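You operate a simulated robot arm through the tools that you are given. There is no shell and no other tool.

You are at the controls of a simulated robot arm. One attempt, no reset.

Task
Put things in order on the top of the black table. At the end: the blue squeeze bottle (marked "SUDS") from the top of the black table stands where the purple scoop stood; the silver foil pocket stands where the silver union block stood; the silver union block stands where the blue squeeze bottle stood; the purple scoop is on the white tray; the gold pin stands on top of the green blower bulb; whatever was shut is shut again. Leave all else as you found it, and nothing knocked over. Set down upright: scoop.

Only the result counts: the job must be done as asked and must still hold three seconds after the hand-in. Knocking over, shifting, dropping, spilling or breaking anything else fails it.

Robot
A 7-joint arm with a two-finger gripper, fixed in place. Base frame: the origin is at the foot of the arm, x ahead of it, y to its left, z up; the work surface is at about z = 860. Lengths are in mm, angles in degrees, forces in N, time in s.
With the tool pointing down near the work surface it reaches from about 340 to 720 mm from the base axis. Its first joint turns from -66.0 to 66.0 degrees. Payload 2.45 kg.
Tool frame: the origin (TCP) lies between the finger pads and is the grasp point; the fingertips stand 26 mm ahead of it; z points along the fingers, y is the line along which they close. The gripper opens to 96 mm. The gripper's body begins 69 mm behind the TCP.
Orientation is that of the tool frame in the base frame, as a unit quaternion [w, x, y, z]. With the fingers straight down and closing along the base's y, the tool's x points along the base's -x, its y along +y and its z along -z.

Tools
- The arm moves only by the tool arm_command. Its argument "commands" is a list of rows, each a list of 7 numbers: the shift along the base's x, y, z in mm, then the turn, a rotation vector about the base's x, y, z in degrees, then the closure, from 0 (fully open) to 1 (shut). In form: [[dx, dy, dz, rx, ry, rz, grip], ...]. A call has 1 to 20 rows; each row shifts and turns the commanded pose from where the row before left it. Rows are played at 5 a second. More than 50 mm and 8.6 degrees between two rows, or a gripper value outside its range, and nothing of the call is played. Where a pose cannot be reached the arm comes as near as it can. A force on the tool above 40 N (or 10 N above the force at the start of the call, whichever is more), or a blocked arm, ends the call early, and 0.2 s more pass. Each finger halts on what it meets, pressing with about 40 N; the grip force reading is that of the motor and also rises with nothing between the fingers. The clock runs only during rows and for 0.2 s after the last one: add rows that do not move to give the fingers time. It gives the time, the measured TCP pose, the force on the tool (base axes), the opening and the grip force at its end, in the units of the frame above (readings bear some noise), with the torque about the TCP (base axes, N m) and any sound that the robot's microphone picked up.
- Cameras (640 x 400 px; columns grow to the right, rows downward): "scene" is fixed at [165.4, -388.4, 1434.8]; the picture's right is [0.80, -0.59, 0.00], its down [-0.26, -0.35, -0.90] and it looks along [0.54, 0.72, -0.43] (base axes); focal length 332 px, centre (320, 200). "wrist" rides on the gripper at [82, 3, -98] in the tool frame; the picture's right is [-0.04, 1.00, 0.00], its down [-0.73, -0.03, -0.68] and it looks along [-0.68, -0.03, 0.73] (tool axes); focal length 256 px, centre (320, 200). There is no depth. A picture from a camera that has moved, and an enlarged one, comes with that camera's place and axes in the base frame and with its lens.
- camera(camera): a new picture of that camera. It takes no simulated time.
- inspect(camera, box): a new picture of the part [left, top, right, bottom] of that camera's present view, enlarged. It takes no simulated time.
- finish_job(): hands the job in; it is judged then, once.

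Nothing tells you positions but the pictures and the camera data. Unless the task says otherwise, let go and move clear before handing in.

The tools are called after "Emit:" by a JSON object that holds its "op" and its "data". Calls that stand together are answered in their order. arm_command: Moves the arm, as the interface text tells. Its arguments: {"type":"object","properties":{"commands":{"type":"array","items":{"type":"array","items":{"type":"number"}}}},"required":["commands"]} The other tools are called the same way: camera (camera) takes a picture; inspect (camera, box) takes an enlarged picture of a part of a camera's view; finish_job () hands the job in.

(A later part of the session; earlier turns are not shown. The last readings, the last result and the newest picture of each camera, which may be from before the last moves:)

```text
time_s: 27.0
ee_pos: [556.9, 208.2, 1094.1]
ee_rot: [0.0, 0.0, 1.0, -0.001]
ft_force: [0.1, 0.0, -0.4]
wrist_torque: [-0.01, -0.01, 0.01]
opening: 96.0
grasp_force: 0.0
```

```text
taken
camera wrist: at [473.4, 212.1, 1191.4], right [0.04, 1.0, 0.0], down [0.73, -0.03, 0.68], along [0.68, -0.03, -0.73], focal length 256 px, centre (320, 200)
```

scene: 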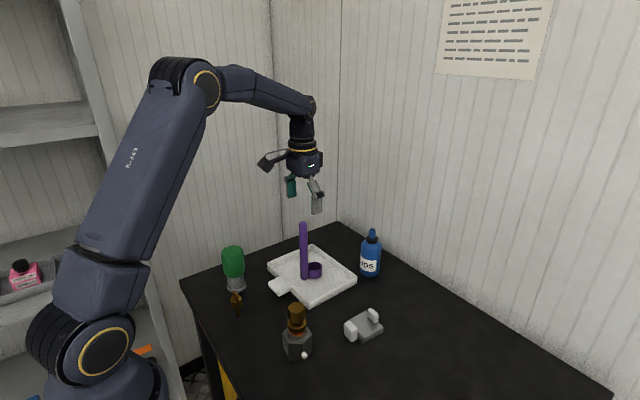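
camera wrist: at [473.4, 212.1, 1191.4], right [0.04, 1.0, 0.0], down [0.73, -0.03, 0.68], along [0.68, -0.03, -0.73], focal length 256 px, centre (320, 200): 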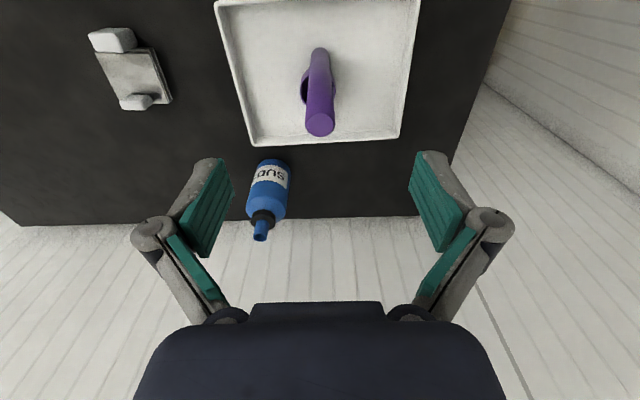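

Scoop stands on the tray. Next the bottle: moving above it to check reach and alignment.

Emit:
{"op": "arm_command", "data": {"commands": [[28, -15, 0, 0, 0, 0, 0], [28, -15, 0, 0, 0, 0, 0], [28, -15, 0, 0, 0, 0, 0], [28, -15, 0, 0, 0, 0, 0], [28, -10, 0, 0, 0, 0, 0], [20, -7, 0, 0, 0, 0, 0], [0, 0, -20, 0, 0, 0, 0], [0, 0, 0, 0, 0, 0, 0]]}}

Emit:
{"op": "camera", "data": {"camera": "wrist"}}

Emit:
{"op": "inspect", "data": {"camera": "scene", "box": [320, 150, 440, 290]}}

```text
time_s: 28.8
ee_pos: [694.1, 128.8, 1068.3]
ee_rot: [0.0, 0.001, 1.0, 0.0]
ft_force: [0.1, 0.4, 1.0]
wrist_torque: [0.01, -0.01, -0.03]
opening: 95.6
grasp_force: 0.1
out of reach, approached as far as the arm can: row 5, 6
```

```text
taken
camera wrist: at [611.6, 130.8, 1165.8], right [0.04, 1.0, 0.0], down [0.73, -0.03, 0.68], along [0.68, -0.03, -0.73], focal length 256 px, centre (320, 200)
```

wrist: 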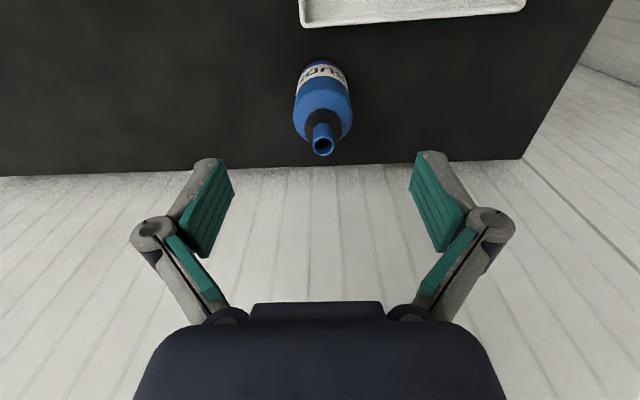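

```text
2.86 times, centred on (380, 220) of scene
camera zoom: at [165.4, -388.4, 1434.8], right [0.8, -0.59, 0.0], down [-0.26, -0.35, -0.9], along [0.54, 0.72, -0.43], focal length 950 px, centre (149, 143)
```

zoom: 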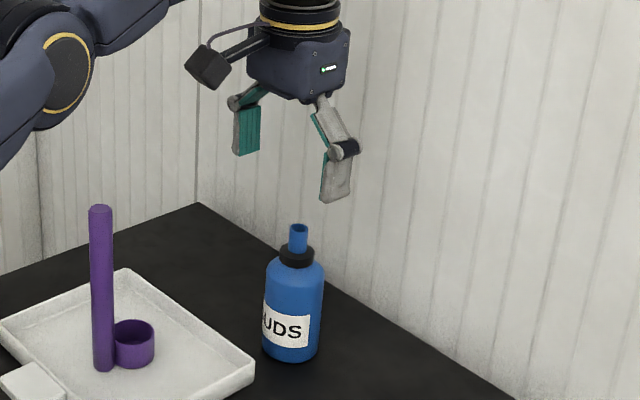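

The bottle is just past vertical-tool reach (out of reach at ~706 mm radius up here). I'll tilt the tool ~15° so the fingers lean outward, which brings the wrist nearer.

Emit:
{"op": "arm_command", "data": {"commands": [[0, 0, 0, 0, -7.5, 0, 0], [0, 0, 0, 0, -7.5, 0, 0], [0, 0, 0, 0, 0, 0, 0]]}}

Emit:
{"op": "camera", "data": {"camera": "wrist"}}

```text
time_s: 29.6
ee_pos: [694.0, 126.3, 1068.1]
ee_rot: [0.131, 0.001, 0.991, 0.0]
ft_force: [0.4, 0.3, 0.7]
wrist_torque: [-0.04, -0.02, 0.0]
opening: 95.8
grasp_force: 0.1
```

```text
taken
camera wrist: at [588.7, 130.7, 1141.2], right [0.04, 1.0, 0.01], down [0.53, -0.03, 0.85], along [0.85, -0.03, -0.53], focal length 256 px, centre (320, 200)
```

wrist: 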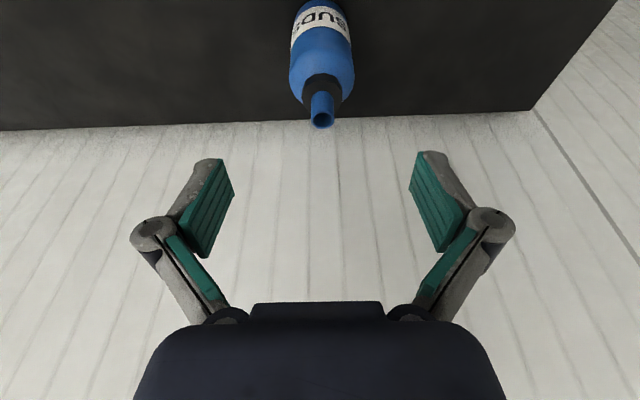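

Tilting works and the pose held. Bottle nozzle measured at (718, 129). Moving down over the collar.

Emit:
{"op": "arm_command", "data": {"commands": [[9, 1, -20, 0, 0, 0, 0], [9, 0, -20, 0, 0, 0, 0], [0, 0, -14, 0, 0, 0, 0], [0, 0, 0, 0, 0, 0, 0]]}}

Emit:
{"op": "camera", "data": {"camera": "wrist"}}

Emit:
{"op": "inspect", "data": {"camera": "scene", "box": [340, 180, 420, 280]}}

```text
time_s: 30.6
ee_pos: [711.5, 128.9, 1012.6]
ee_rot: [0.13, 0.0, 0.991, 0.0]
ft_force: [0.5, 0.5, -0.3]
wrist_torque: [0.04, 0.01, 0.02]
opening: 96.1
grasp_force: 0.1
```

```text
taken
camera wrist: at [606.7, 131.9, 1086.8], right [0.04, 1.0, 0.01], down [0.53, -0.03, 0.85], along [0.85, -0.03, -0.53], focal length 256 px, centre (320, 200)
```

wrist: 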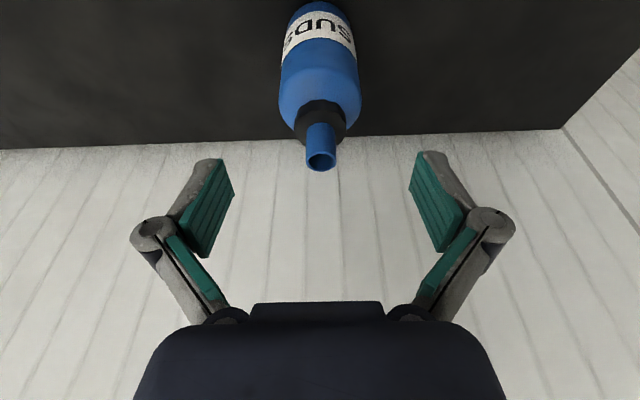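

```text
4.00 times, centred on (380, 230) of scene
camera zoom: at [165.4, -388.4, 1434.8], right [0.8, -0.59, 0.0], down [-0.26, -0.35, -0.9], along [0.54, 0.72, -0.43], focal length 1330 px, centre (80, 80)
```

zoom: 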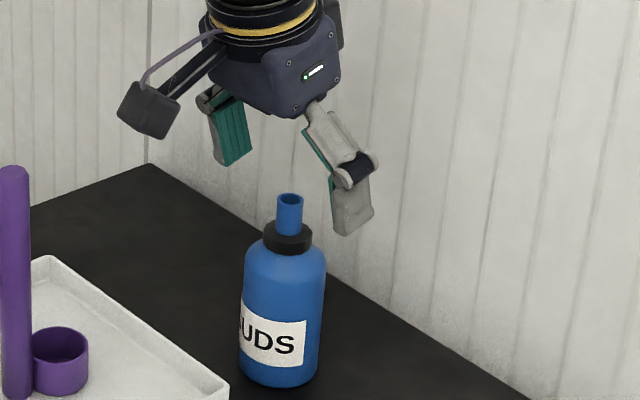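

Emit:
{"op": "inspect", "data": {"camera": "wrist", "box": [270, 60, 370, 180]}}

Emit:
{"op": "inspect", "data": {"camera": "scene", "box": [350, 220, 400, 260]}}

```text
3.33 times, centred on (320, 120) of wrist
camera zoom: at [606.7, 131.9, 1086.8], right [0.04, 1.0, 0.01], down [0.53, -0.03, 0.85], along [0.85, -0.03, -0.53], focal length 853 px, centre (320, 467)
```

zoom: 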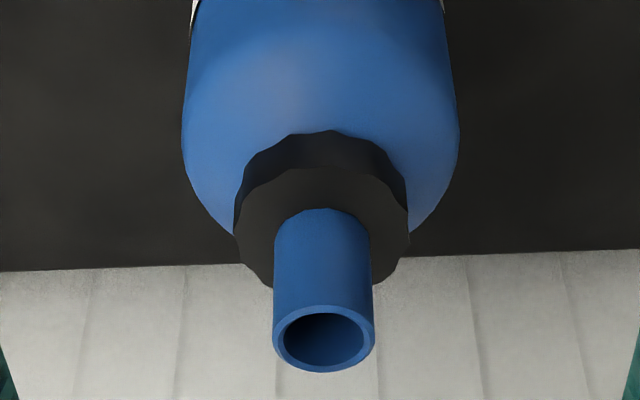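

```text
10.00 times, centred on (375, 240) of scene
camera zoom: at [165.4, -388.4, 1434.8], right [0.8, -0.59, 0.0], down [-0.26, -0.35, -0.9], along [0.54, 0.72, -0.43], focal length 3324 px, centre (-230, -200)
```

zoom: 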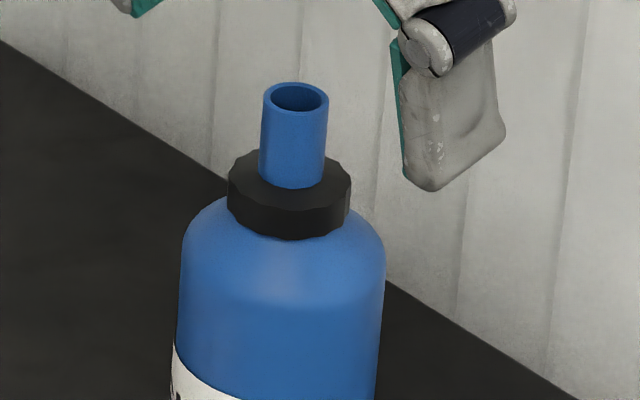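

Collar spans z ≈ 955–966. Lowering so the fingertips sit just above the shoulder on the collar.

Emit:
{"op": "arm_command", "data": {"commands": [[1, 0, -10, 0, 0, 0, 0], [0, 0, -10, 0, 0, 0, 0], [0, 0, -8, 0, 0, 0, 0], [0, 0, 0, 0, 0, 0, 0]]}}

Emit:
{"op": "camera", "data": {"camera": "wrist"}}

Emit:
{"op": "inspect", "data": {"camera": "scene", "box": [340, 200, 420, 260]}}

```text
time_s: 31.6
ee_pos: [713.8, 129.7, 985.3]
ee_rot: [0.13, 0.001, 0.991, 0.0]
ft_force: [-0.4, -0.8, 0.7]
wrist_torque: [-0.03, 0.0, 0.04]
opening: 95.7
grasp_force: 0.0
```

```text
taken
camera wrist: at [608.2, 131.9, 1059.4], right [0.04, 1.0, 0.01], down [0.53, -0.03, 0.85], along [0.85, -0.03, -0.53], focal length 256 px, centre (320, 200)
```

wrist: 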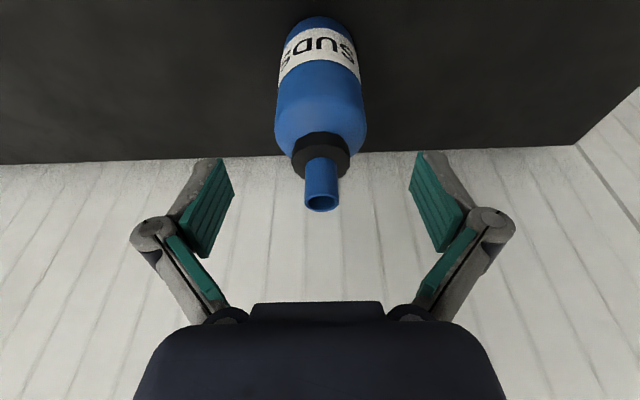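

```text
6.67 times, centred on (380, 230) of scene
camera zoom: at [165.4, -388.4, 1434.8], right [0.8, -0.59, 0.0], down [-0.26, -0.35, -0.9], along [0.54, 0.72, -0.43], focal length 2216 px, centre (-80, 0)
```

zoom: 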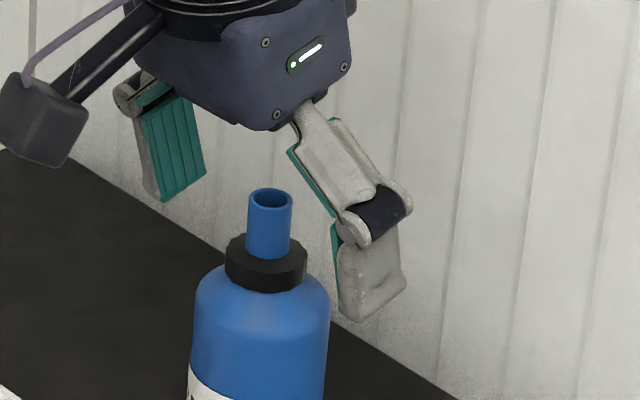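

The collar is centred between the pads; lowering 1.5 mm more and closing on the collar.

Emit:
{"op": "arm_command", "data": {"commands": [[-1, -0.5, -1.5, 0, 0, 0, 0], [0, 0, 0, 0, 0, 0, 0.4], [0, 0, 0, 0, 0, 0, 0.55], [0, 0, 0, 0, 0, 0, 0.6], [0, 0, 0, 0, 0, 0, 0.65], [0, 0, 0, 0, 0, 0, 0.7], [0, 0, 0, 0, 0, 0, 0.8], [0, 0, 0, 0, 0, 0, 0.9], [0, 0, 0, 0, 0, 0, 0.9]]}}

Emit:
{"op": "camera", "data": {"camera": "wrist"}}

Emit:
{"op": "inspect", "data": {"camera": "scene", "box": [340, 200, 420, 280]}}

```text
time_s: 33.6
ee_pos: [712.0, 129.4, 989.0]
ee_rot: [0.135, 0.0, 0.991, 0.001]
ft_force: [-8.8, 1.5, 33.6]
wrist_torque: [0.03, 0.04, 0.01]
opening: 24.5
grasp_force: 40.4
```

```text
taken
camera wrist: at [607.2, 131.8, 1061.1], right [0.04, 1.0, 0.01], down [0.53, -0.03, 0.85], along [0.85, -0.03, -0.53], focal length 256 px, centre (320, 200)
```

wrist: 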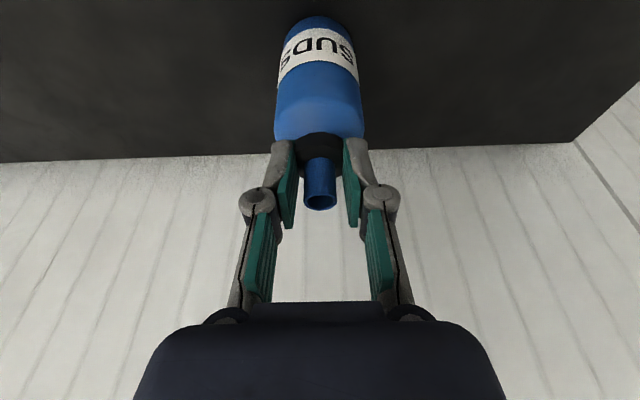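

```text
5.00 times, centred on (380, 240) of scene
camera zoom: at [164.4, -388.5, 1434.9], right [0.8, -0.59, 0.0], down [-0.26, -0.35, -0.9], along [0.54, 0.72, -0.43], focal length 1662 px, centre (20, 0)
```

zoom: 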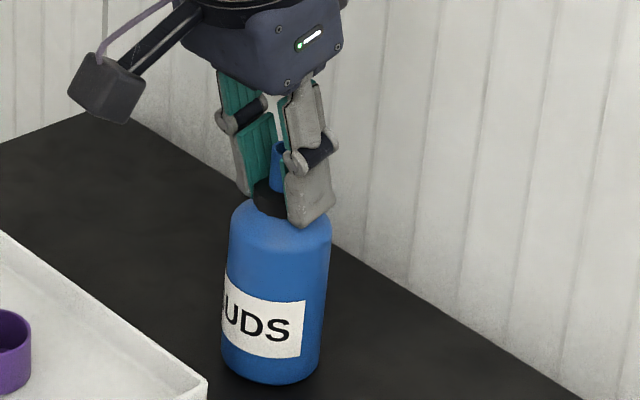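

The tool is being pushed up 33 N, so the tips are bearing on the shoulder. Looking closely before doing anything else.

Emit:
{"op": "inspect", "data": {"camera": "wrist", "box": [260, 110, 380, 230]}}

Emit:
{"op": "inspect", "data": {"camera": "scene", "box": [355, 215, 400, 255]}}

```text
3.33 times, centred on (320, 170) of wrist
camera zoom: at [607.2, 131.8, 1061.1], right [0.04, 1.0, 0.01], down [0.53, -0.03, 0.85], along [0.85, -0.03, -0.53], focal length 853 px, centre (320, 300)
```

zoom: 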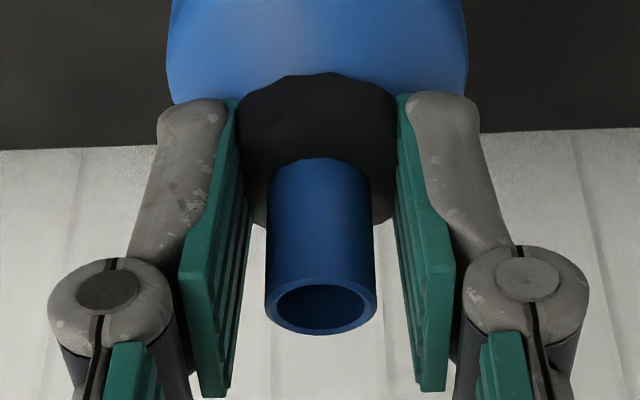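

```text
10.00 times, centred on (378, 235) of scene
camera zoom: at [164.4, -388.5, 1434.9], right [0.8, -0.59, 0.0], down [-0.26, -0.35, -0.9], along [0.54, 0.72, -0.43], focal length 3324 px, centre (-255, -150)
```

zoom: 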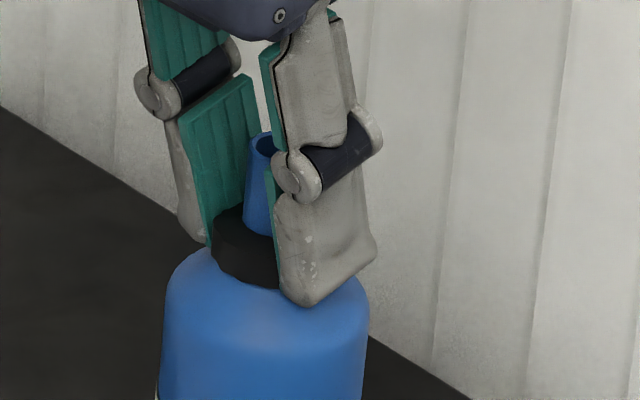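

The pads are on the collar with the tips bearing slightly on the shoulder. I'll relieve the load by easing up a few millimetres.

Emit:
{"op": "arm_command", "data": {"commands": [[0, 0, 1.5, 0, 0, 0, 0.9], [0, 0, 1.5, 0, 0, 0, 0.9], [0, 0, 0, 0, 0, 0, 0.9]]}}

Emit:
{"op": "inspect", "data": {"camera": "wrist", "box": [260, 110, 380, 230]}}

```text
time_s: 34.4
ee_pos: [712.2, 127.8, 989.3]
ee_rot: [0.132, 0.001, 0.991, 0.002]
ft_force: [-6.9, 3.2, 29.9]
wrist_torque: [0.09, 0.29, 0.01]
opening: 20.6
grasp_force: 39.8
```

```text
3.33 times, centred on (320, 170) of wrist
camera zoom: at [606.6, 131.6, 1062.9], right [0.04, 1.0, 0.01], down [0.53, -0.03, 0.85], along [0.85, -0.03, -0.53], focal length 853 px, centre (320, 300)
```

zoom: 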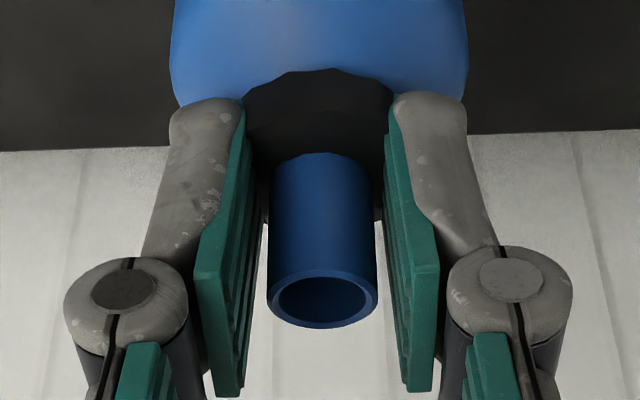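

The gripper is adaptive: holding only at the tips flares the pads onto the shoulder. I'll open, back off, and instead grip the rigid nozzle just above the collar with a smaller tilt.

Emit:
{"op": "arm_command", "data": {"commands": [[0, 0, 0, 0, 0, 0, 0.6], [0, 0, 0, 0, 0, 0, 0.3], [0, 0, 0, 0, 0, 0, 0], [0, 0, 0, 0, 0, 0, 0], [0, 0, 10, 0, 0, 0, 0], [0, 0, 10, 0, 0, 0, 0], [0, 0, 10, 0, 0, 0, 0], [0, 0, 0, 0, 0, 0, 0]]}}

Emit:
{"op": "camera", "data": {"camera": "wrist"}}

Emit:
{"op": "inspect", "data": {"camera": "scene", "box": [330, 200, 420, 290]}}

```text
time_s: 36.2
ee_pos: [711.3, 128.2, 1018.5]
ee_rot: [0.13, -0.001, 0.992, 0.001]
ft_force: [-0.6, 0.1, -0.1]
wrist_torque: [0.01, 0.02, 0.01]
opening: 96.0
grasp_force: 0.0
```

```text
taken
camera wrist: at [606.5, 131.5, 1090.8], right [0.04, 1.0, 0.01], down [0.53, -0.03, 0.85], along [0.85, -0.03, -0.53], focal length 256 px, centre (320, 200)
```

wrist: 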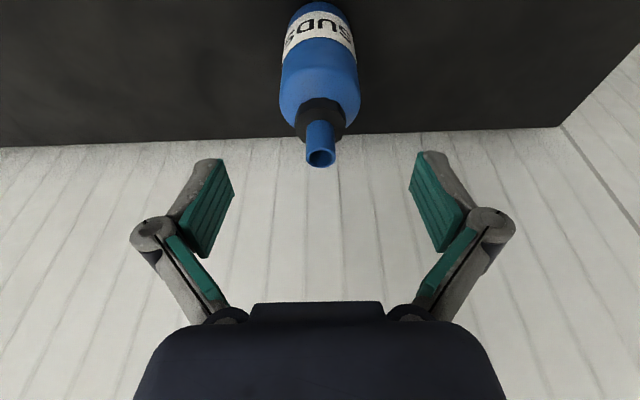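

```text
4.44 times, centred on (375, 245) of scene
camera zoom: at [165.4, -388.4, 1434.8], right [0.8, -0.59, 0.0], down [-0.26, -0.35, -0.9], along [0.54, 0.72, -0.43], focal length 1477 px, centre (76, 0)
```

zoom: 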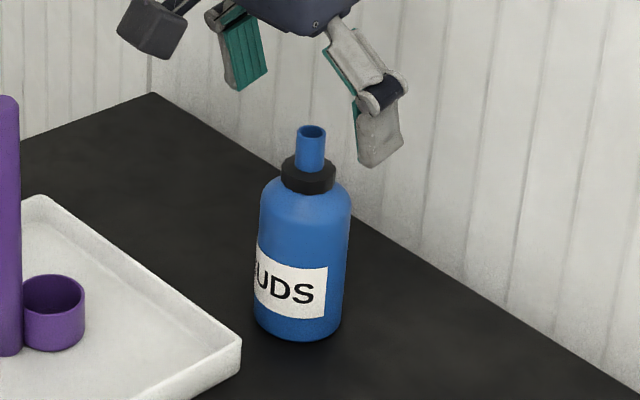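

Bottle is undisturbed. Reducing tilt to 10° and coming down onto the nozzle.

Emit:
{"op": "arm_command", "data": {"commands": [[4, 0.3, 0, 0, 5, 0, 0], [0, 0, -8, 0, 0, 0, 0], [0, 0, -7, 0, 0, 0, 0], [0, 0, -7, 0, 0, 0, 0], [0, 0, 0, 0, 0, 0, 0]]}}

Emit:
{"op": "inspect", "data": {"camera": "wrist", "box": [200, 80, 440, 260]}}

Emit:
{"op": "inspect", "data": {"camera": "scene", "box": [350, 200, 410, 260]}}

```text
time_s: 37.4
ee_pos: [717.5, 128.4, 995.9]
ee_rot: [0.088, 0.0, 0.996, -0.001]
ft_force: [0.6, 0.7, -0.3]
wrist_torque: [-0.01, -0.01, 0.01]
opening: 96.1
grasp_force: 0.0
```

```text
2.22 times, centred on (320, 170) of wrist
camera zoom: at [617.8, 131.7, 1077.5], right [0.04, 1.0, 0.01], down [0.6, -0.03, 0.8], along [0.8, -0.03, -0.61], focal length 569 px, centre (320, 267)
```

zoom: 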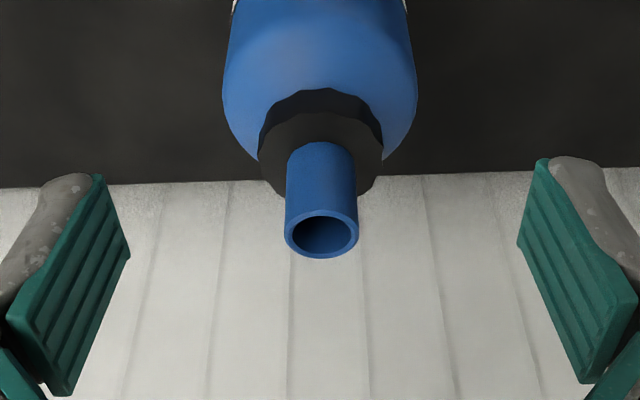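

```text
6.67 times, centred on (380, 230) of scene
camera zoom: at [165.4, -388.4, 1434.8], right [0.8, -0.59, 0.0], down [-0.26, -0.35, -0.9], along [0.54, 0.72, -0.43], focal length 2216 px, centre (-80, 0)
```

zoom: 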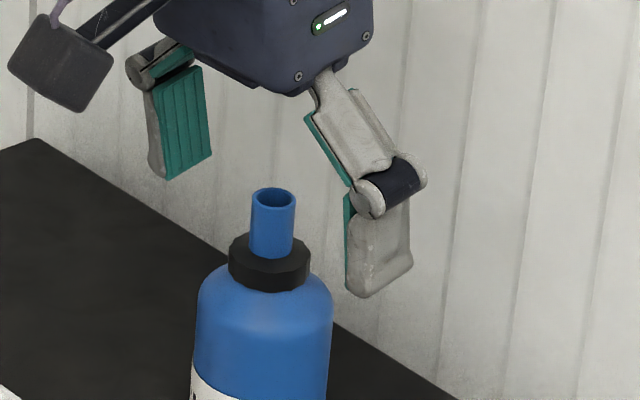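

Nozzle centred, tips just above the collar. Closing on the nozzle.

Emit:
{"op": "arm_command", "data": {"commands": [[0, 0, 0, 0, 0, 0, 0.5], [0, 0, 0, 0, 0, 0, 0.65], [0, 0, 0, 0, 0, 0, 0.75], [0, 0, 0, 0, 0, 0, 0.8], [0, 0, 0, 0, 0, 0, 0.85], [0, 0, 0, 0, 0, 0, 0.9], [0, 0, 0, 0, 0, 0, 1], [0, 0, 0, 0, 0, 0, 1], [0, 0, 0, 0, 0, 0, 1]]}}

Emit:
{"op": "inspect", "data": {"camera": "wrist", "box": [240, 80, 400, 260]}}

Emit:
{"op": "inspect", "data": {"camera": "scene", "box": [350, 200, 410, 260]}}

```text
time_s: 39.4
ee_pos: [716.1, 128.7, 995.6]
ee_rot: [0.087, 0.0, 0.996, 0.0]
ft_force: [0.0, 0.5, -1.0]
wrist_torque: [0.05, -0.03, -0.01]
opening: 16.2
grasp_force: 40.5
```

```text
2.22 times, centred on (320, 170) of wrist
camera zoom: at [617.8, 131.8, 1077.7], right [0.04, 1.0, 0.01], down [0.6, -0.03, 0.8], along [0.8, -0.03, -0.61], focal length 569 px, centre (320, 267)
```

zoom: 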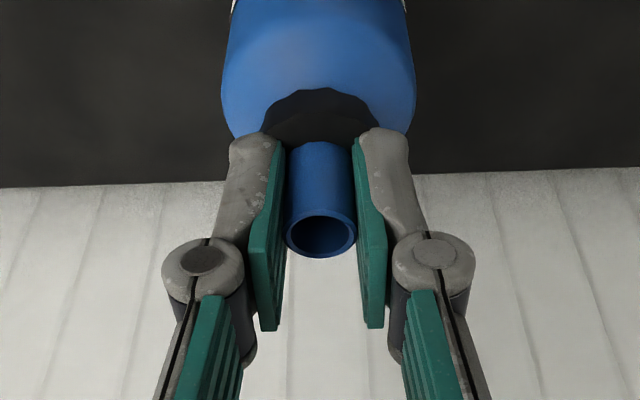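

```text
6.67 times, centred on (380, 230) of scene
camera zoom: at [165.4, -388.4, 1434.8], right [0.8, -0.59, 0.0], down [-0.26, -0.35, -0.9], along [0.54, 0.72, -0.43], focal length 2216 px, centre (-80, 0)
```

zoom: 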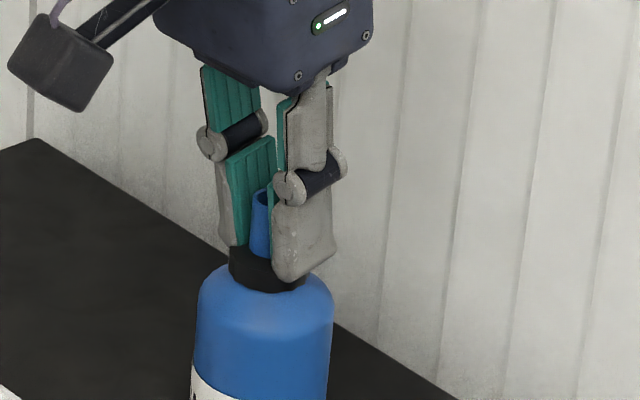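

A clean, balanced grip with no vertical load. Lifting slowly to check that it holds.

Emit:
{"op": "arm_command", "data": {"commands": [[0, 0, 2, 0, 0, 0, 1], [0, 0, 3, 0, 0, 0, 1], [0, 0, 5, 0, 0, 0, 1], [0, 0, 0, 0, 0, 0, 1]]}}

Emit:
{"op": "inspect", "data": {"camera": "scene", "box": [330, 190, 420, 290]}}

Emit:
{"op": "inspect", "data": {"camera": "wrist", "box": [240, 20, 400, 260]}}

```text
time_s: 40.4
ee_pos: [716.1, 128.7, 1006.0]
ee_rot: [0.088, 0.0, 0.996, 0.0]
ft_force: [0.3, 0.2, -1.1]
wrist_torque: [-0.03, 0.02, -0.02]
opening: 16.1
grasp_force: 40.6
```

```text
4.00 times, centred on (375, 240) of scene
camera zoom: at [165.5, -388.4, 1434.8], right [0.8, -0.59, 0.0], down [-0.26, -0.35, -0.9], along [0.54, 0.72, -0.43], focal length 1330 px, centre (100, 40)
```

zoom: 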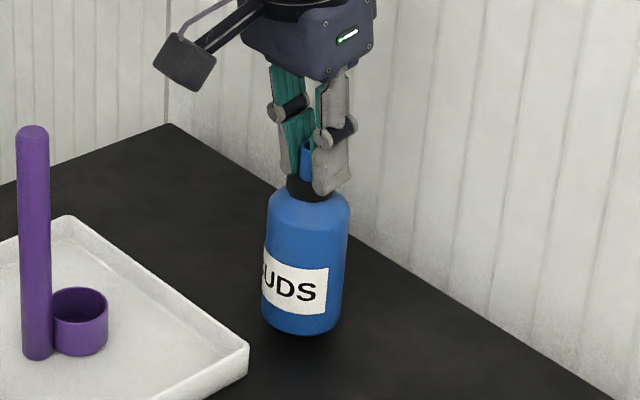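

```text
1.67 times, centred on (320, 140) of wrist
camera zoom: at [617.9, 131.8, 1087.7], right [0.04, 1.0, 0.01], down [0.6, -0.03, 0.8], along [0.8, -0.03, -0.61], focal length 427 px, centre (320, 300)
```

zoom: 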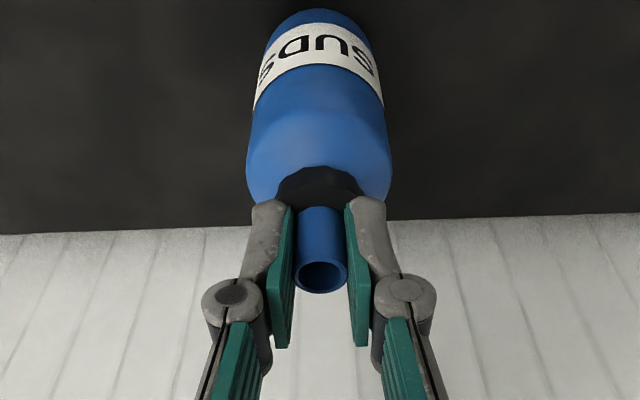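

Held well. Carrying it to the scoop's old spot (footprint centre ≈ (693, −10)).

Emit:
{"op": "arm_command", "data": {"commands": [[-3, -5, 10, 0, 0, 0, 1], [-3, -15, 10, 0, 0, 0, 1], [-4, -22, 0, 0, 0, 0, 1], [-4, -25, 0, 0, 0, 0, 1], [-4, -25, 0, 0, 0, 0, 1], [-4, -22, 0, 0, 0, 0, 1], [-3, -15, 0, 0, 0, 0, 1], [-1.5, -9.8, 0, 0, 0, 0, 1], [0, 0, 0, 0, 0, 0, 1], [0, 0, 0, 0, 0, 0, 1]]}}

Emit:
{"op": "camera", "data": {"camera": "scene"}}

Emit:
{"op": "camera", "data": {"camera": "wrist"}}

```text
time_s: 42.6
ee_pos: [689.3, -9.2, 1025.8]
ee_rot: [0.087, -0.001, 0.996, 0.0]
ft_force: [-0.2, 0.4, -2.0]
wrist_torque: [-0.01, 0.02, 0.0]
opening: 16.0
grasp_force: 39.5
```

```text
taken
```

scene: 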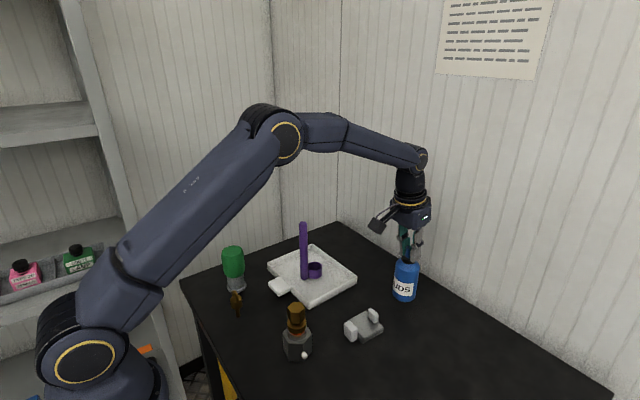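

```text
taken
camera wrist: at [591.4, -6.9, 1107.7], right [0.04, 1.0, 0.01], down [0.6, -0.03, 0.8], along [0.8, -0.03, -0.6], focal length 256 px, centre (320, 200)
```

wrist: 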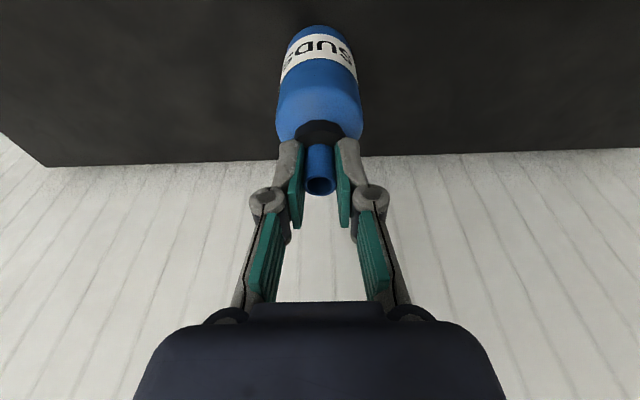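

Lowering the bottle to the table.

Emit:
{"op": "arm_command", "data": {"commands": [[0, 0, -10, 0, 0, 0, 1], [0, 0, -10, 0, 0, 0, 1], [0, 0, -6, 0, 0, 0, 1], [0, 0, -2.5, 0, 0, 0, 1], [0, 0, -1, 0, 0, 0, 1], [0, 0, 0, 0, 0, 0, 1]]}}

Emit:
{"op": "inspect", "data": {"camera": "scene", "box": [365, 210, 445, 310]}}

```text
time_s: 44.0
ee_pos: [687.3, -9.5, 996.4]
ee_rot: [0.087, -0.001, 0.996, 0.0]
ft_force: [0.8, -0.4, -2.9]
wrist_torque: [-0.02, 0.01, 0.01]
opening: 15.7
grasp_force: 40.1
```

```text
4.00 times, centred on (405, 260) of scene
camera zoom: at [165.5, -388.4, 1434.7], right [0.8, -0.59, 0.0], down [-0.26, -0.35, -0.9], along [0.54, 0.72, -0.43], focal length 1330 px, centre (-20, -40)
```

zoom: 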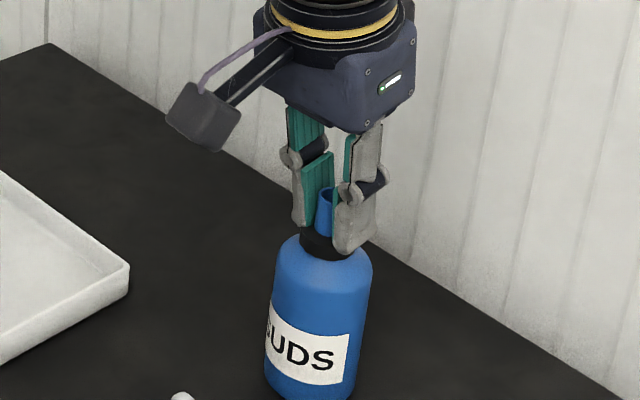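

Emit:
{"op": "arm_command", "data": {"commands": [[0, 0, -1, 0, 0, 0, 1], [0, 0, 0, 0, 0, 0, 1]]}}

Emit:
{"op": "inspect", "data": {"camera": "scene", "box": [365, 250, 445, 320]}}

```text
time_s: 44.6
ee_pos: [689.3, -11.0, 996.8]
ee_rot: [0.088, 0.0, 0.996, 0.0]
ft_force: [-2.7, -0.9, 6.4]
wrist_torque: [0.0, 0.37, -0.01]
opening: 16.1
grasp_force: 40.2
```

```text
5.71 times, centred on (405, 285) of scene
camera zoom: at [165.2, -388.4, 1434.8], right [0.8, -0.59, 0.0], down [-0.26, -0.35, -0.9], along [0.54, 0.72, -0.43], focal length 1900 px, centre (-166, -286)
```

zoom: 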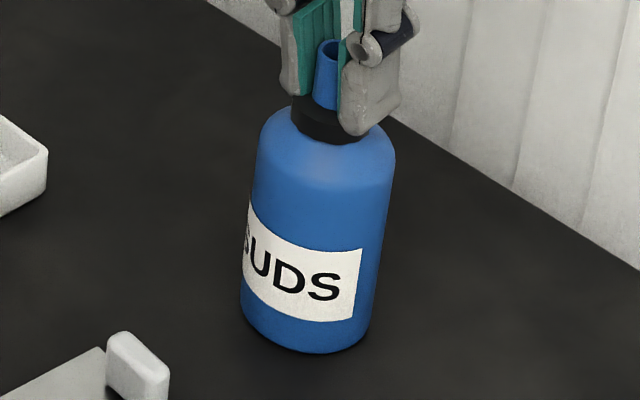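

Contact felt (6 N). Opening slowly and then rising.

Emit:
{"op": "arm_command", "data": {"commands": [[0, 0, 0, 0, 0, 0, 0.82], [0, 0, 0, 0, 0, 0, 0.75], [0, 0, 0, 0, 0, 0, 0.6], [0, 0, 0, 0, 0, 0, 0.4], [0, 0, 0, 0, 0, 0, 0.2], [0, 0, 0, 0, 0, 0, 0], [0, 0, 15, 0, 0, 0, 0], [0, 0, 25, 0, 0, 0, 0], [0, 0, 25, 0, 0, 0, 0], [0, 0, 0, 0, 0, 0, 0]]}}

Emit:
{"op": "camera", "data": {"camera": "wrist"}}

Emit:
{"op": "camera", "data": {"camera": "scene"}}

Emit:
{"op": "inspect", "data": {"camera": "scene", "box": [360, 220, 450, 320]}}

```text
time_s: 46.8
ee_pos: [688.1, -10.1, 1060.6]
ee_rot: [0.088, -0.001, 0.996, 0.0]
ft_force: [-0.4, 0.6, -0.8]
wrist_torque: [-0.02, -0.04, 0.05]
opening: 96.1
grasp_force: 0.0
```

```text
taken
camera wrist: at [591.1, -7.3, 1142.2], right [0.04, 1.0, 0.01], down [0.6, -0.03, 0.8], along [0.8, -0.03, -0.61], focal length 256 px, centre (320, 200)
```

wrist: 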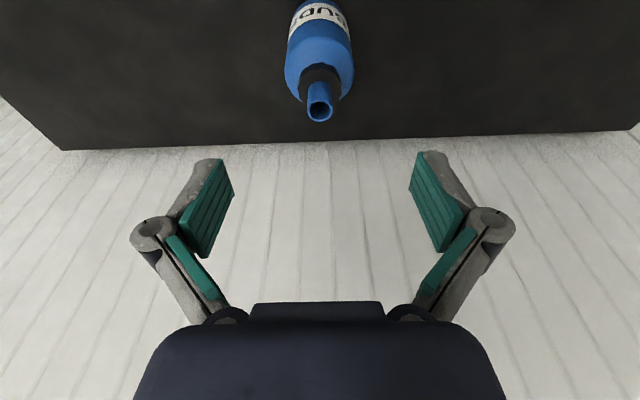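

```text
taken
```

scene: 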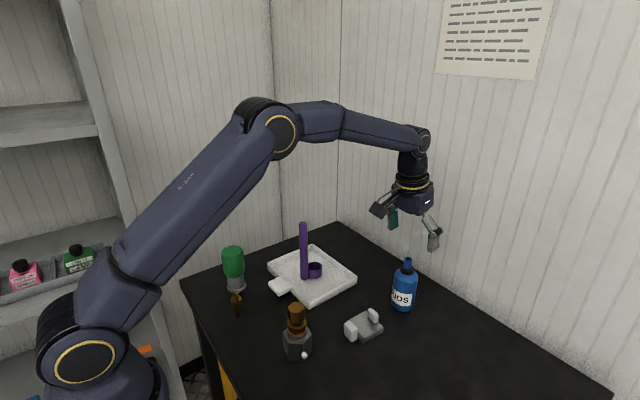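

```text
4.00 times, centred on (405, 270) of scene
camera zoom: at [165.4, -388.4, 1434.8], right [0.8, -0.59, 0.0], down [-0.26, -0.35, -0.9], along [0.54, 0.72, -0.43], focal length 1330 px, centre (-20, -80)
```

zoom: 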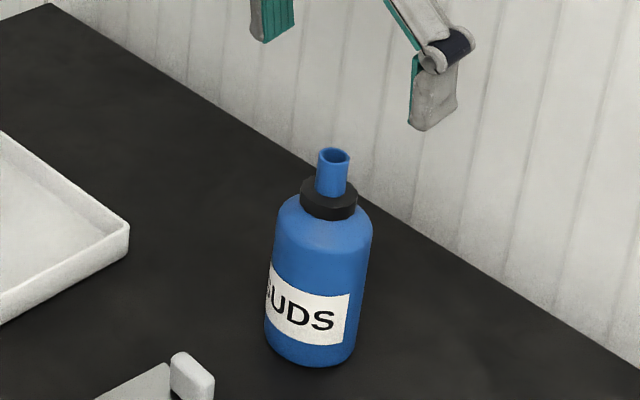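

The bottle stands at the scoop's old spot. Next, the union block: I'll turn the gripper +80° so it closes on the flats away from the white knob, and look from above.

Emit:
{"op": "arm_command", "data": {"commands": [[0, 0, 10, 0, 5, 0, 0], [0, 0, 10, 0, 5, 0, 0], [-24.7, 3.6, 0, 0, 0, 7.27, 0], [-24.7, 3.6, 0, 0, 0, 7.27, 0], [-24.7, 3.6, 0, 0, 0, 7.27, 0], [-24.7, 3.6, 0, 0, 0, 7.27, 0], [-24.7, 3.6, 0, 0, 0, 7.27, 0], [-24.7, 3.6, 0, 0, 0, 7.27, 0], [-24.7, 3.6, 0, 0, 0, 7.27, 0], [-24.7, 3.6, 0, 0, 0, 7.27, 0], [-24.7, 3.6, 0, 0, 0, 7.27, 0], [-24.7, 3.6, 0, 0, 0, 7.27, 0], [-24.7, 3.6, 0, 0, 0, 7.27, 0], [0, 0, 0, 0, 0, 0, 0]]}}

Emit:
{"op": "camera", "data": {"camera": "wrist"}}

Emit:
{"op": "inspect", "data": {"camera": "wrist", "box": [240, 20, 400, 180]}}

```text
time_s: 49.8
ee_pos: [418.1, 30.9, 1080.5]
ee_rot: [0.0, -0.643, 0.766, -0.001]
ft_force: [0.2, 0.0, 0.1]
wrist_torque: [0.01, 0.0, -0.02]
opening: 96.0
grasp_force: 0.1
```

```text
taken
camera wrist: at [399.5, -49.7, 1177.9], right [-0.98, 0.21, 0.0], down [0.16, 0.72, 0.68], along [0.14, 0.66, -0.73], focal length 256 px, centre (320, 200)
```

wrist: 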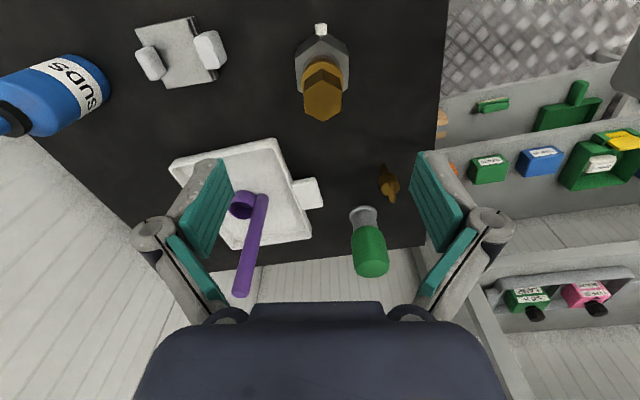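

```text
2.50 times, centred on (320, 100) of wrist
camera zoom: at [399.5, -49.7, 1177.9], right [-0.98, 0.21, 0.0], down [0.16, 0.72, 0.68], along [0.14, 0.66, -0.73], focal length 640 px, centre (320, 450)
```

zoom: 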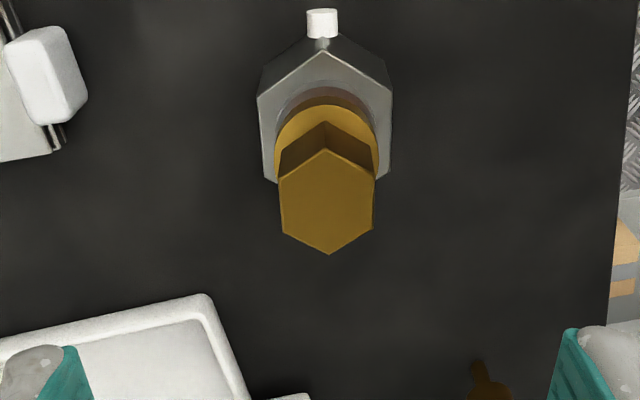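

The flats line up with the closing direction and the union centre is ≈ (415, 30). Tilting 10° about the closing axis (needed for the far placing spot) and descending partway.

Emit:
{"op": "arm_command", "data": {"commands": [[-1, -1.4, -10, 4.92, -0.87, 0, 0], [-1, -1.3, -10, 4.92, -0.87, 0, 0], [0, 0, -35, 0, 0, 0, 0], [0, 0, -35, 0, 0, 0, 0], [0, 0, -35, 0, 0, 0, 0], [0, 0, 0, 0, 0, 0, 0]]}}

Emit:
{"op": "camera", "data": {"camera": "wrist"}}

Emit:
{"op": "inspect", "data": {"camera": "scene", "box": [230, 230, 370, 370]}}

```text
time_s: 51.2
ee_pos: [414.8, 27.2, 955.6]
ee_rot: [0.067, -0.64, 0.764, 0.056]
ft_force: [-0.1, 0.4, -0.1]
wrist_torque: [0.03, 0.0, 0.03]
opening: 95.9
grasp_force: 0.0
```

```text
taken
camera wrist: at [394.5, -68.5, 1037.2], right [-0.98, 0.21, 0.01], down [0.13, 0.59, 0.8], along [0.17, 0.78, -0.61], focal length 256 px, centre (320, 200)
```

wrist: 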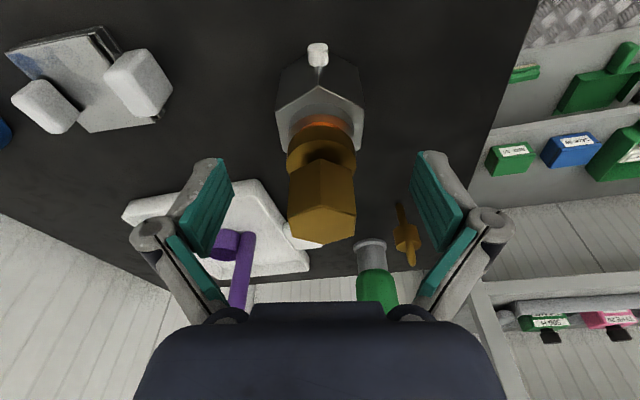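

```text
2.86 times, centred on (300, 300) of scene
camera zoom: at [165.5, -388.4, 1434.8], right [0.8, -0.59, 0.0], down [-0.26, -0.35, -0.9], along [0.54, 0.72, -0.43], focal length 950 px, centre (377, -86)
```

zoom: 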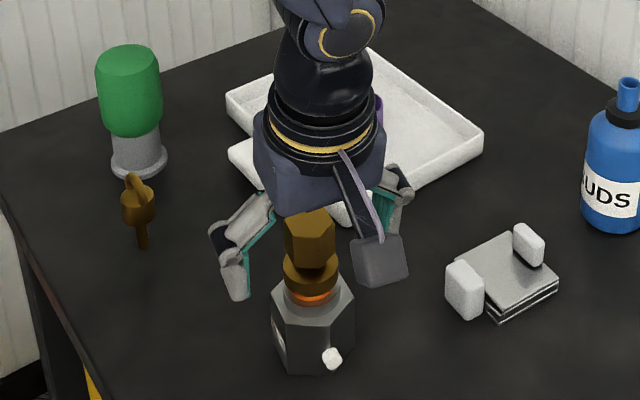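

Emit:
{"op": "inspect", "data": {"camera": "wrist", "box": [240, 30, 400, 250]}}

Emit:
{"op": "inspect", "data": {"camera": "wrist", "box": [380, 180, 440, 280]}}

```text
1.82 times, centred on (320, 140) of wrist
camera zoom: at [394.5, -68.5, 1037.2], right [-0.98, 0.21, 0.01], down [0.13, 0.59, 0.8], along [0.17, 0.78, -0.61], focal length 465 px, centre (320, 309)
```

zoom: 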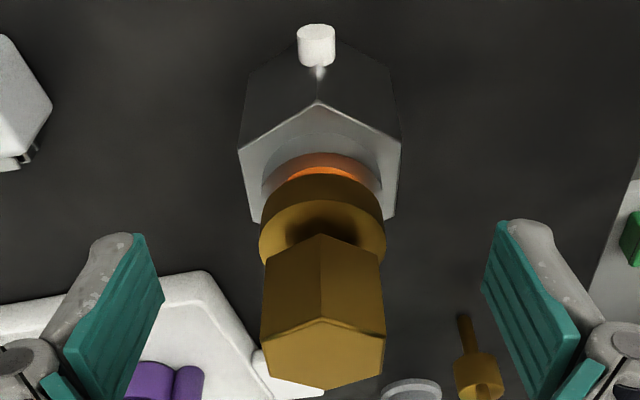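

```text
4.00 times, centred on (410, 230) of wrist
camera zoom: at [394.5, -68.5, 1037.2], right [-0.98, 0.21, 0.01], down [0.13, 0.59, 0.8], along [0.17, 0.78, -0.61], focal length 1024 px, centre (-40, 80)
```

zoom: 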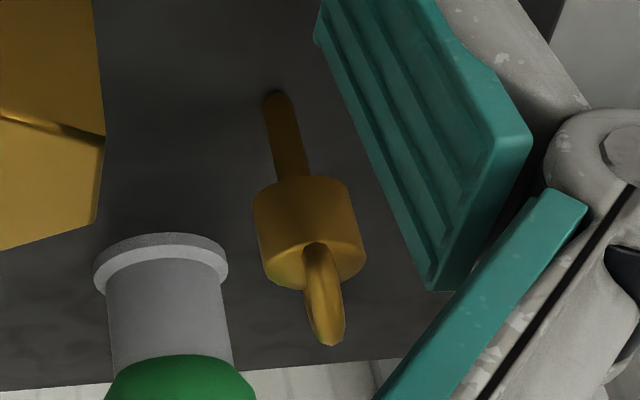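

Aligned. Descending to the gripping height on the hex body.

Emit:
{"op": "arm_command", "data": {"commands": [[0, 0.5, -12, 0, 0, 0, 0], [0, 0, -12, 0, 0, 0, 0], [0, 0, -10, 0, 0, 0, 0], [0, 0, -7, 0, 0, 0, 0], [0, 0, 0, 0, 0, 0, 0]]}}

Emit:
{"op": "camera", "data": {"camera": "wrist"}}

Emit:
{"op": "inspect", "data": {"camera": "scene", "box": [250, 270, 350, 370]}}

```text
time_s: 52.4
ee_pos: [416.3, 28.3, 913.6]
ee_rot: [0.066, -0.64, 0.764, 0.056]
ft_force: [0.0, -0.8, -0.6]
wrist_torque: [0.01, 0.02, -0.03]
opening: 96.0
grasp_force: 0.2
```

```text
taken
camera wrist: at [394.7, -68.3, 995.9], right [-0.98, 0.21, 0.01], down [0.14, 0.59, 0.8], along [0.17, 0.78, -0.61], focal length 256 px, centre (320, 200)
```

wrist: 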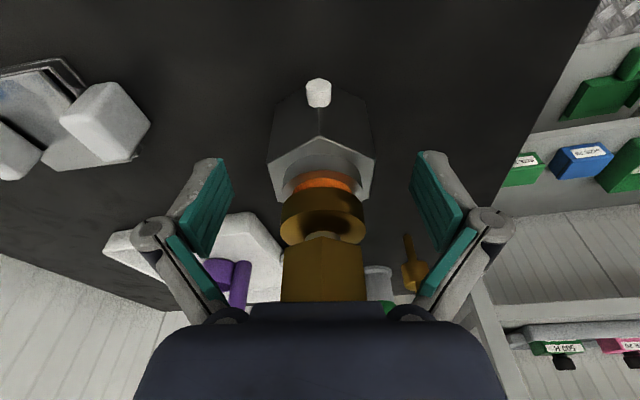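

```text
4.00 times, centred on (300, 320) of scene
camera zoom: at [165.4, -388.4, 1434.8], right [0.8, -0.59, 0.0], down [-0.26, -0.35, -0.9], along [0.54, 0.72, -0.43], focal length 1330 px, centre (400, -280)
```

zoom: 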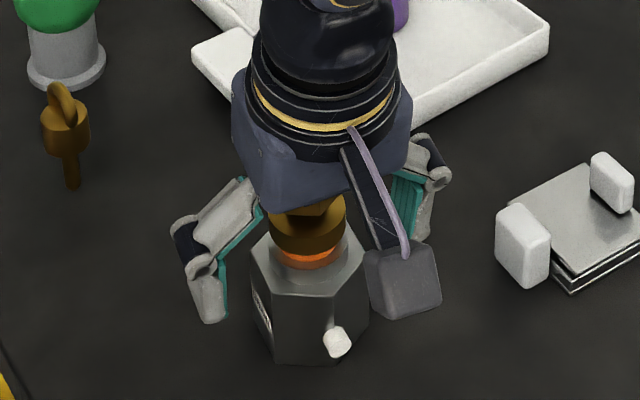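

Positioned with the palm clear of the gold top. Closing on the flats.

Emit:
{"op": "arm_command", "data": {"commands": [[0, 0, 0, 0, 0, 0, 0.2], [0, 0, 0, 0, 0, 0, 0.35], [0, 0, 0, 0, 0, 0, 0.42], [0, 0, 0, 0, 0, 0, 0.48], [0, 0, 0, 0, 0, 0, 0.54], [0, 0, 0, 0, 0, 0, 0.6], [0, 0, 0, 0, 0, 0, 0.7], [0, 0, 0, 0, 0, 0, 0.7]]}}

Emit:
{"op": "camera", "data": {"camera": "wrist"}}

Emit:
{"op": "inspect", "data": {"camera": "scene", "box": [250, 270, 350, 370]}}

```text
time_s: 54.2
ee_pos: [415.4, 28.1, 914.0]
ee_rot: [0.067, -0.64, 0.763, 0.056]
ft_force: [-2.0, -0.5, 6.4]
wrist_torque: [-0.09, 0.12, -0.01]
opening: 51.2
grasp_force: 39.9
```

```text
taken
camera wrist: at [394.7, -68.2, 996.1], right [-0.98, 0.21, 0.01], down [0.13, 0.59, 0.8], along [0.17, 0.78, -0.61], focal length 256 px, centre (320, 200)
```

wrist: 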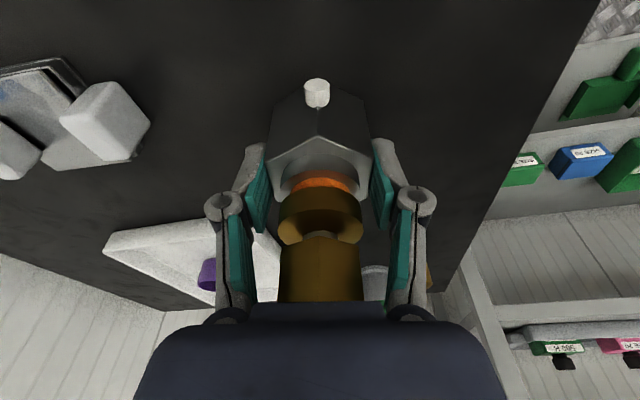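

```text
4.00 times, centred on (300, 320) of scene
camera zoom: at [165.3, -388.4, 1434.8], right [0.8, -0.59, 0.0], down [-0.26, -0.35, -0.9], along [0.54, 0.72, -0.43], focal length 1330 px, centre (400, -280)
```

zoom: 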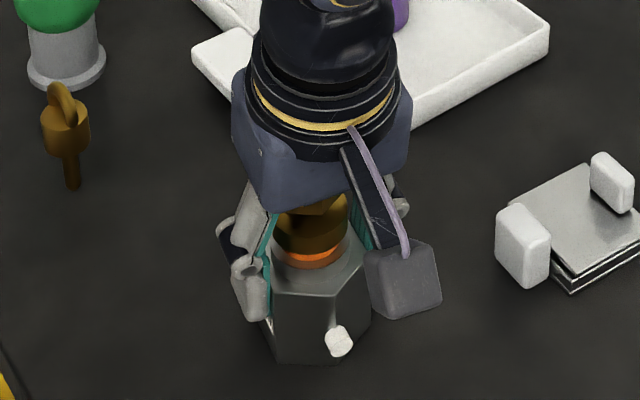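

Gripped at 51 mm. Lifting slowly to gauge its weight and check the hold.

Emit:
{"op": "arm_command", "data": {"commands": [[0, 0, 2, 0, 0, 0, 0.8], [0, 0, 3, 0, 0, 0, 0.8], [0, 0, 5, 0, 0, 0, 0.8], [0, 0, 0, 0, 0, 0, 0.8]]}}

Emit:
{"op": "camera", "data": {"camera": "wrist"}}

Emit:
{"op": "inspect", "data": {"camera": "scene", "box": [250, 270, 350, 370]}}

```text
time_s: 55.2
ee_pos: [415.3, 28.1, 923.8]
ee_rot: [0.067, -0.64, 0.764, 0.056]
ft_force: [-0.1, 0.3, -1.8]
wrist_torque: [-0.04, 0.0, -0.03]
opening: 51.0
grasp_force: 40.0
```

```text
taken
camera wrist: at [394.8, -68.2, 1006.1], right [-0.98, 0.21, 0.01], down [0.13, 0.59, 0.8], along [0.17, 0.78, -0.61], focal length 256 px, centre (320, 200)
```

wrist: 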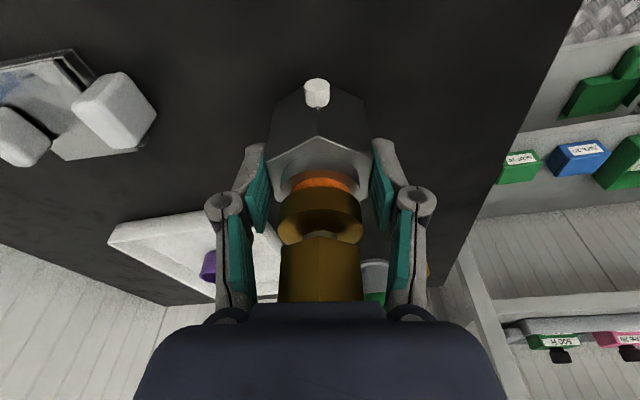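

```text
4.00 times, centred on (300, 320) of scene
camera zoom: at [165.5, -388.4, 1434.8], right [0.8, -0.59, 0.0], down [-0.26, -0.35, -0.9], along [0.54, 0.72, -0.43], focal length 1330 px, centre (400, -280)
```

zoom: 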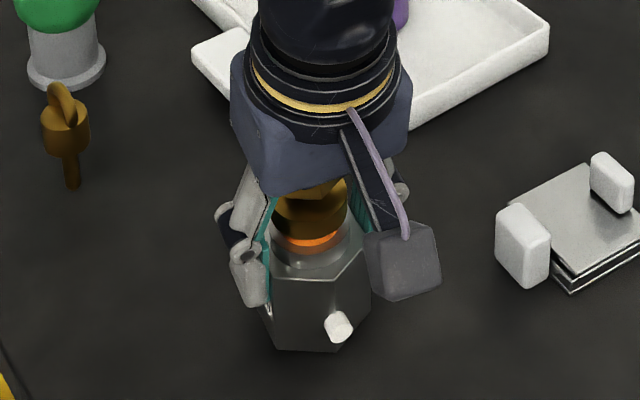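

It holds level and is light. Lifting higher and carrying to the bottle's old spot while turning −70° so the tilt points outward.

Emit:
{"op": "arm_command", "data": {"commands": [[0, 0, 15, 0, 0, 0, 0.8], [0, 0, 20, 0, 0, 0, 0.8], [0, 0, 15, 0, 0, 0, 0.8], [15, 5, 0, 0, 0, -3.5, 0.8], [30, 10, 0, 0, 0, -7, 0.8], [30, 10, 0, 0, 0, -7, 0.8], [30, 10, 0, 0, 0, -7, 0.8], [30, 10, 0, 0, 0, -7, 0.8], [30, 10, 0, 0, 0, -7, 0.8], [30, 10, 0, 0, 0, -7, 0.8], [30, 10, 0, 0, 0, -7, 0.8], [30, 10, 0, 0, 0, -7, 0.8], [30, 10, 0, 0, 0, -7, 0.8], [0, 0, 0, 0, 0, 0, 0.8]]}}

Emit:
{"op": "camera", "data": {"camera": "scene"}}

Emit:
{"op": "camera", "data": {"camera": "wrist"}}

```text
time_s: 58.2
ee_pos: [699.7, 123.1, 973.7]
ee_rot: [0.087, -0.116, 0.989, 0.01]
ft_force: [-0.5, 0.3, -1.4]
wrist_torque: [-0.02, 0.01, -0.01]
opening: 51.2
grasp_force: 40.2
```

```text
taken
```

scene: 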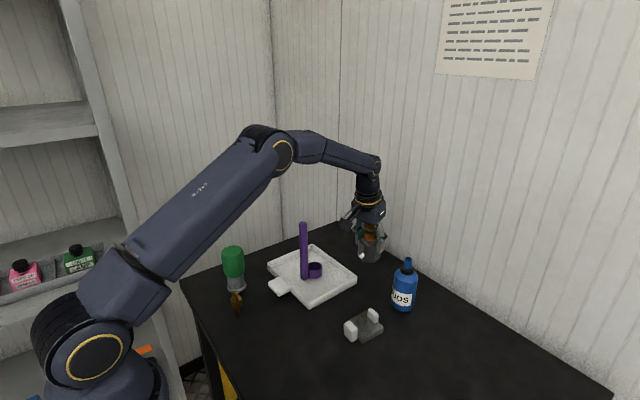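

```text
taken
camera wrist: at [603.9, 103.0, 1055.9], right [-0.19, 0.98, 0.01], down [0.6, 0.11, 0.8], along [0.78, 0.16, -0.61], focal length 256 px, centre (320, 200)
```

wrist: 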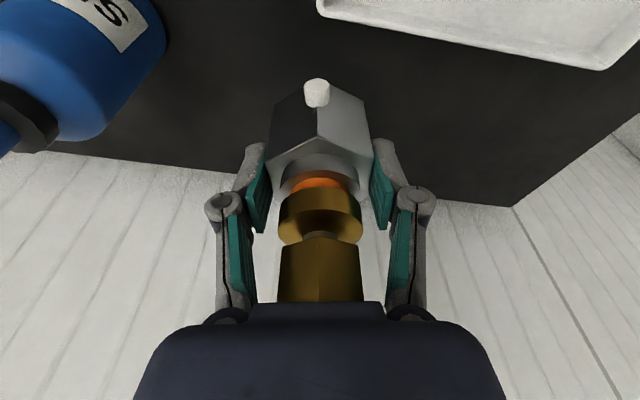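

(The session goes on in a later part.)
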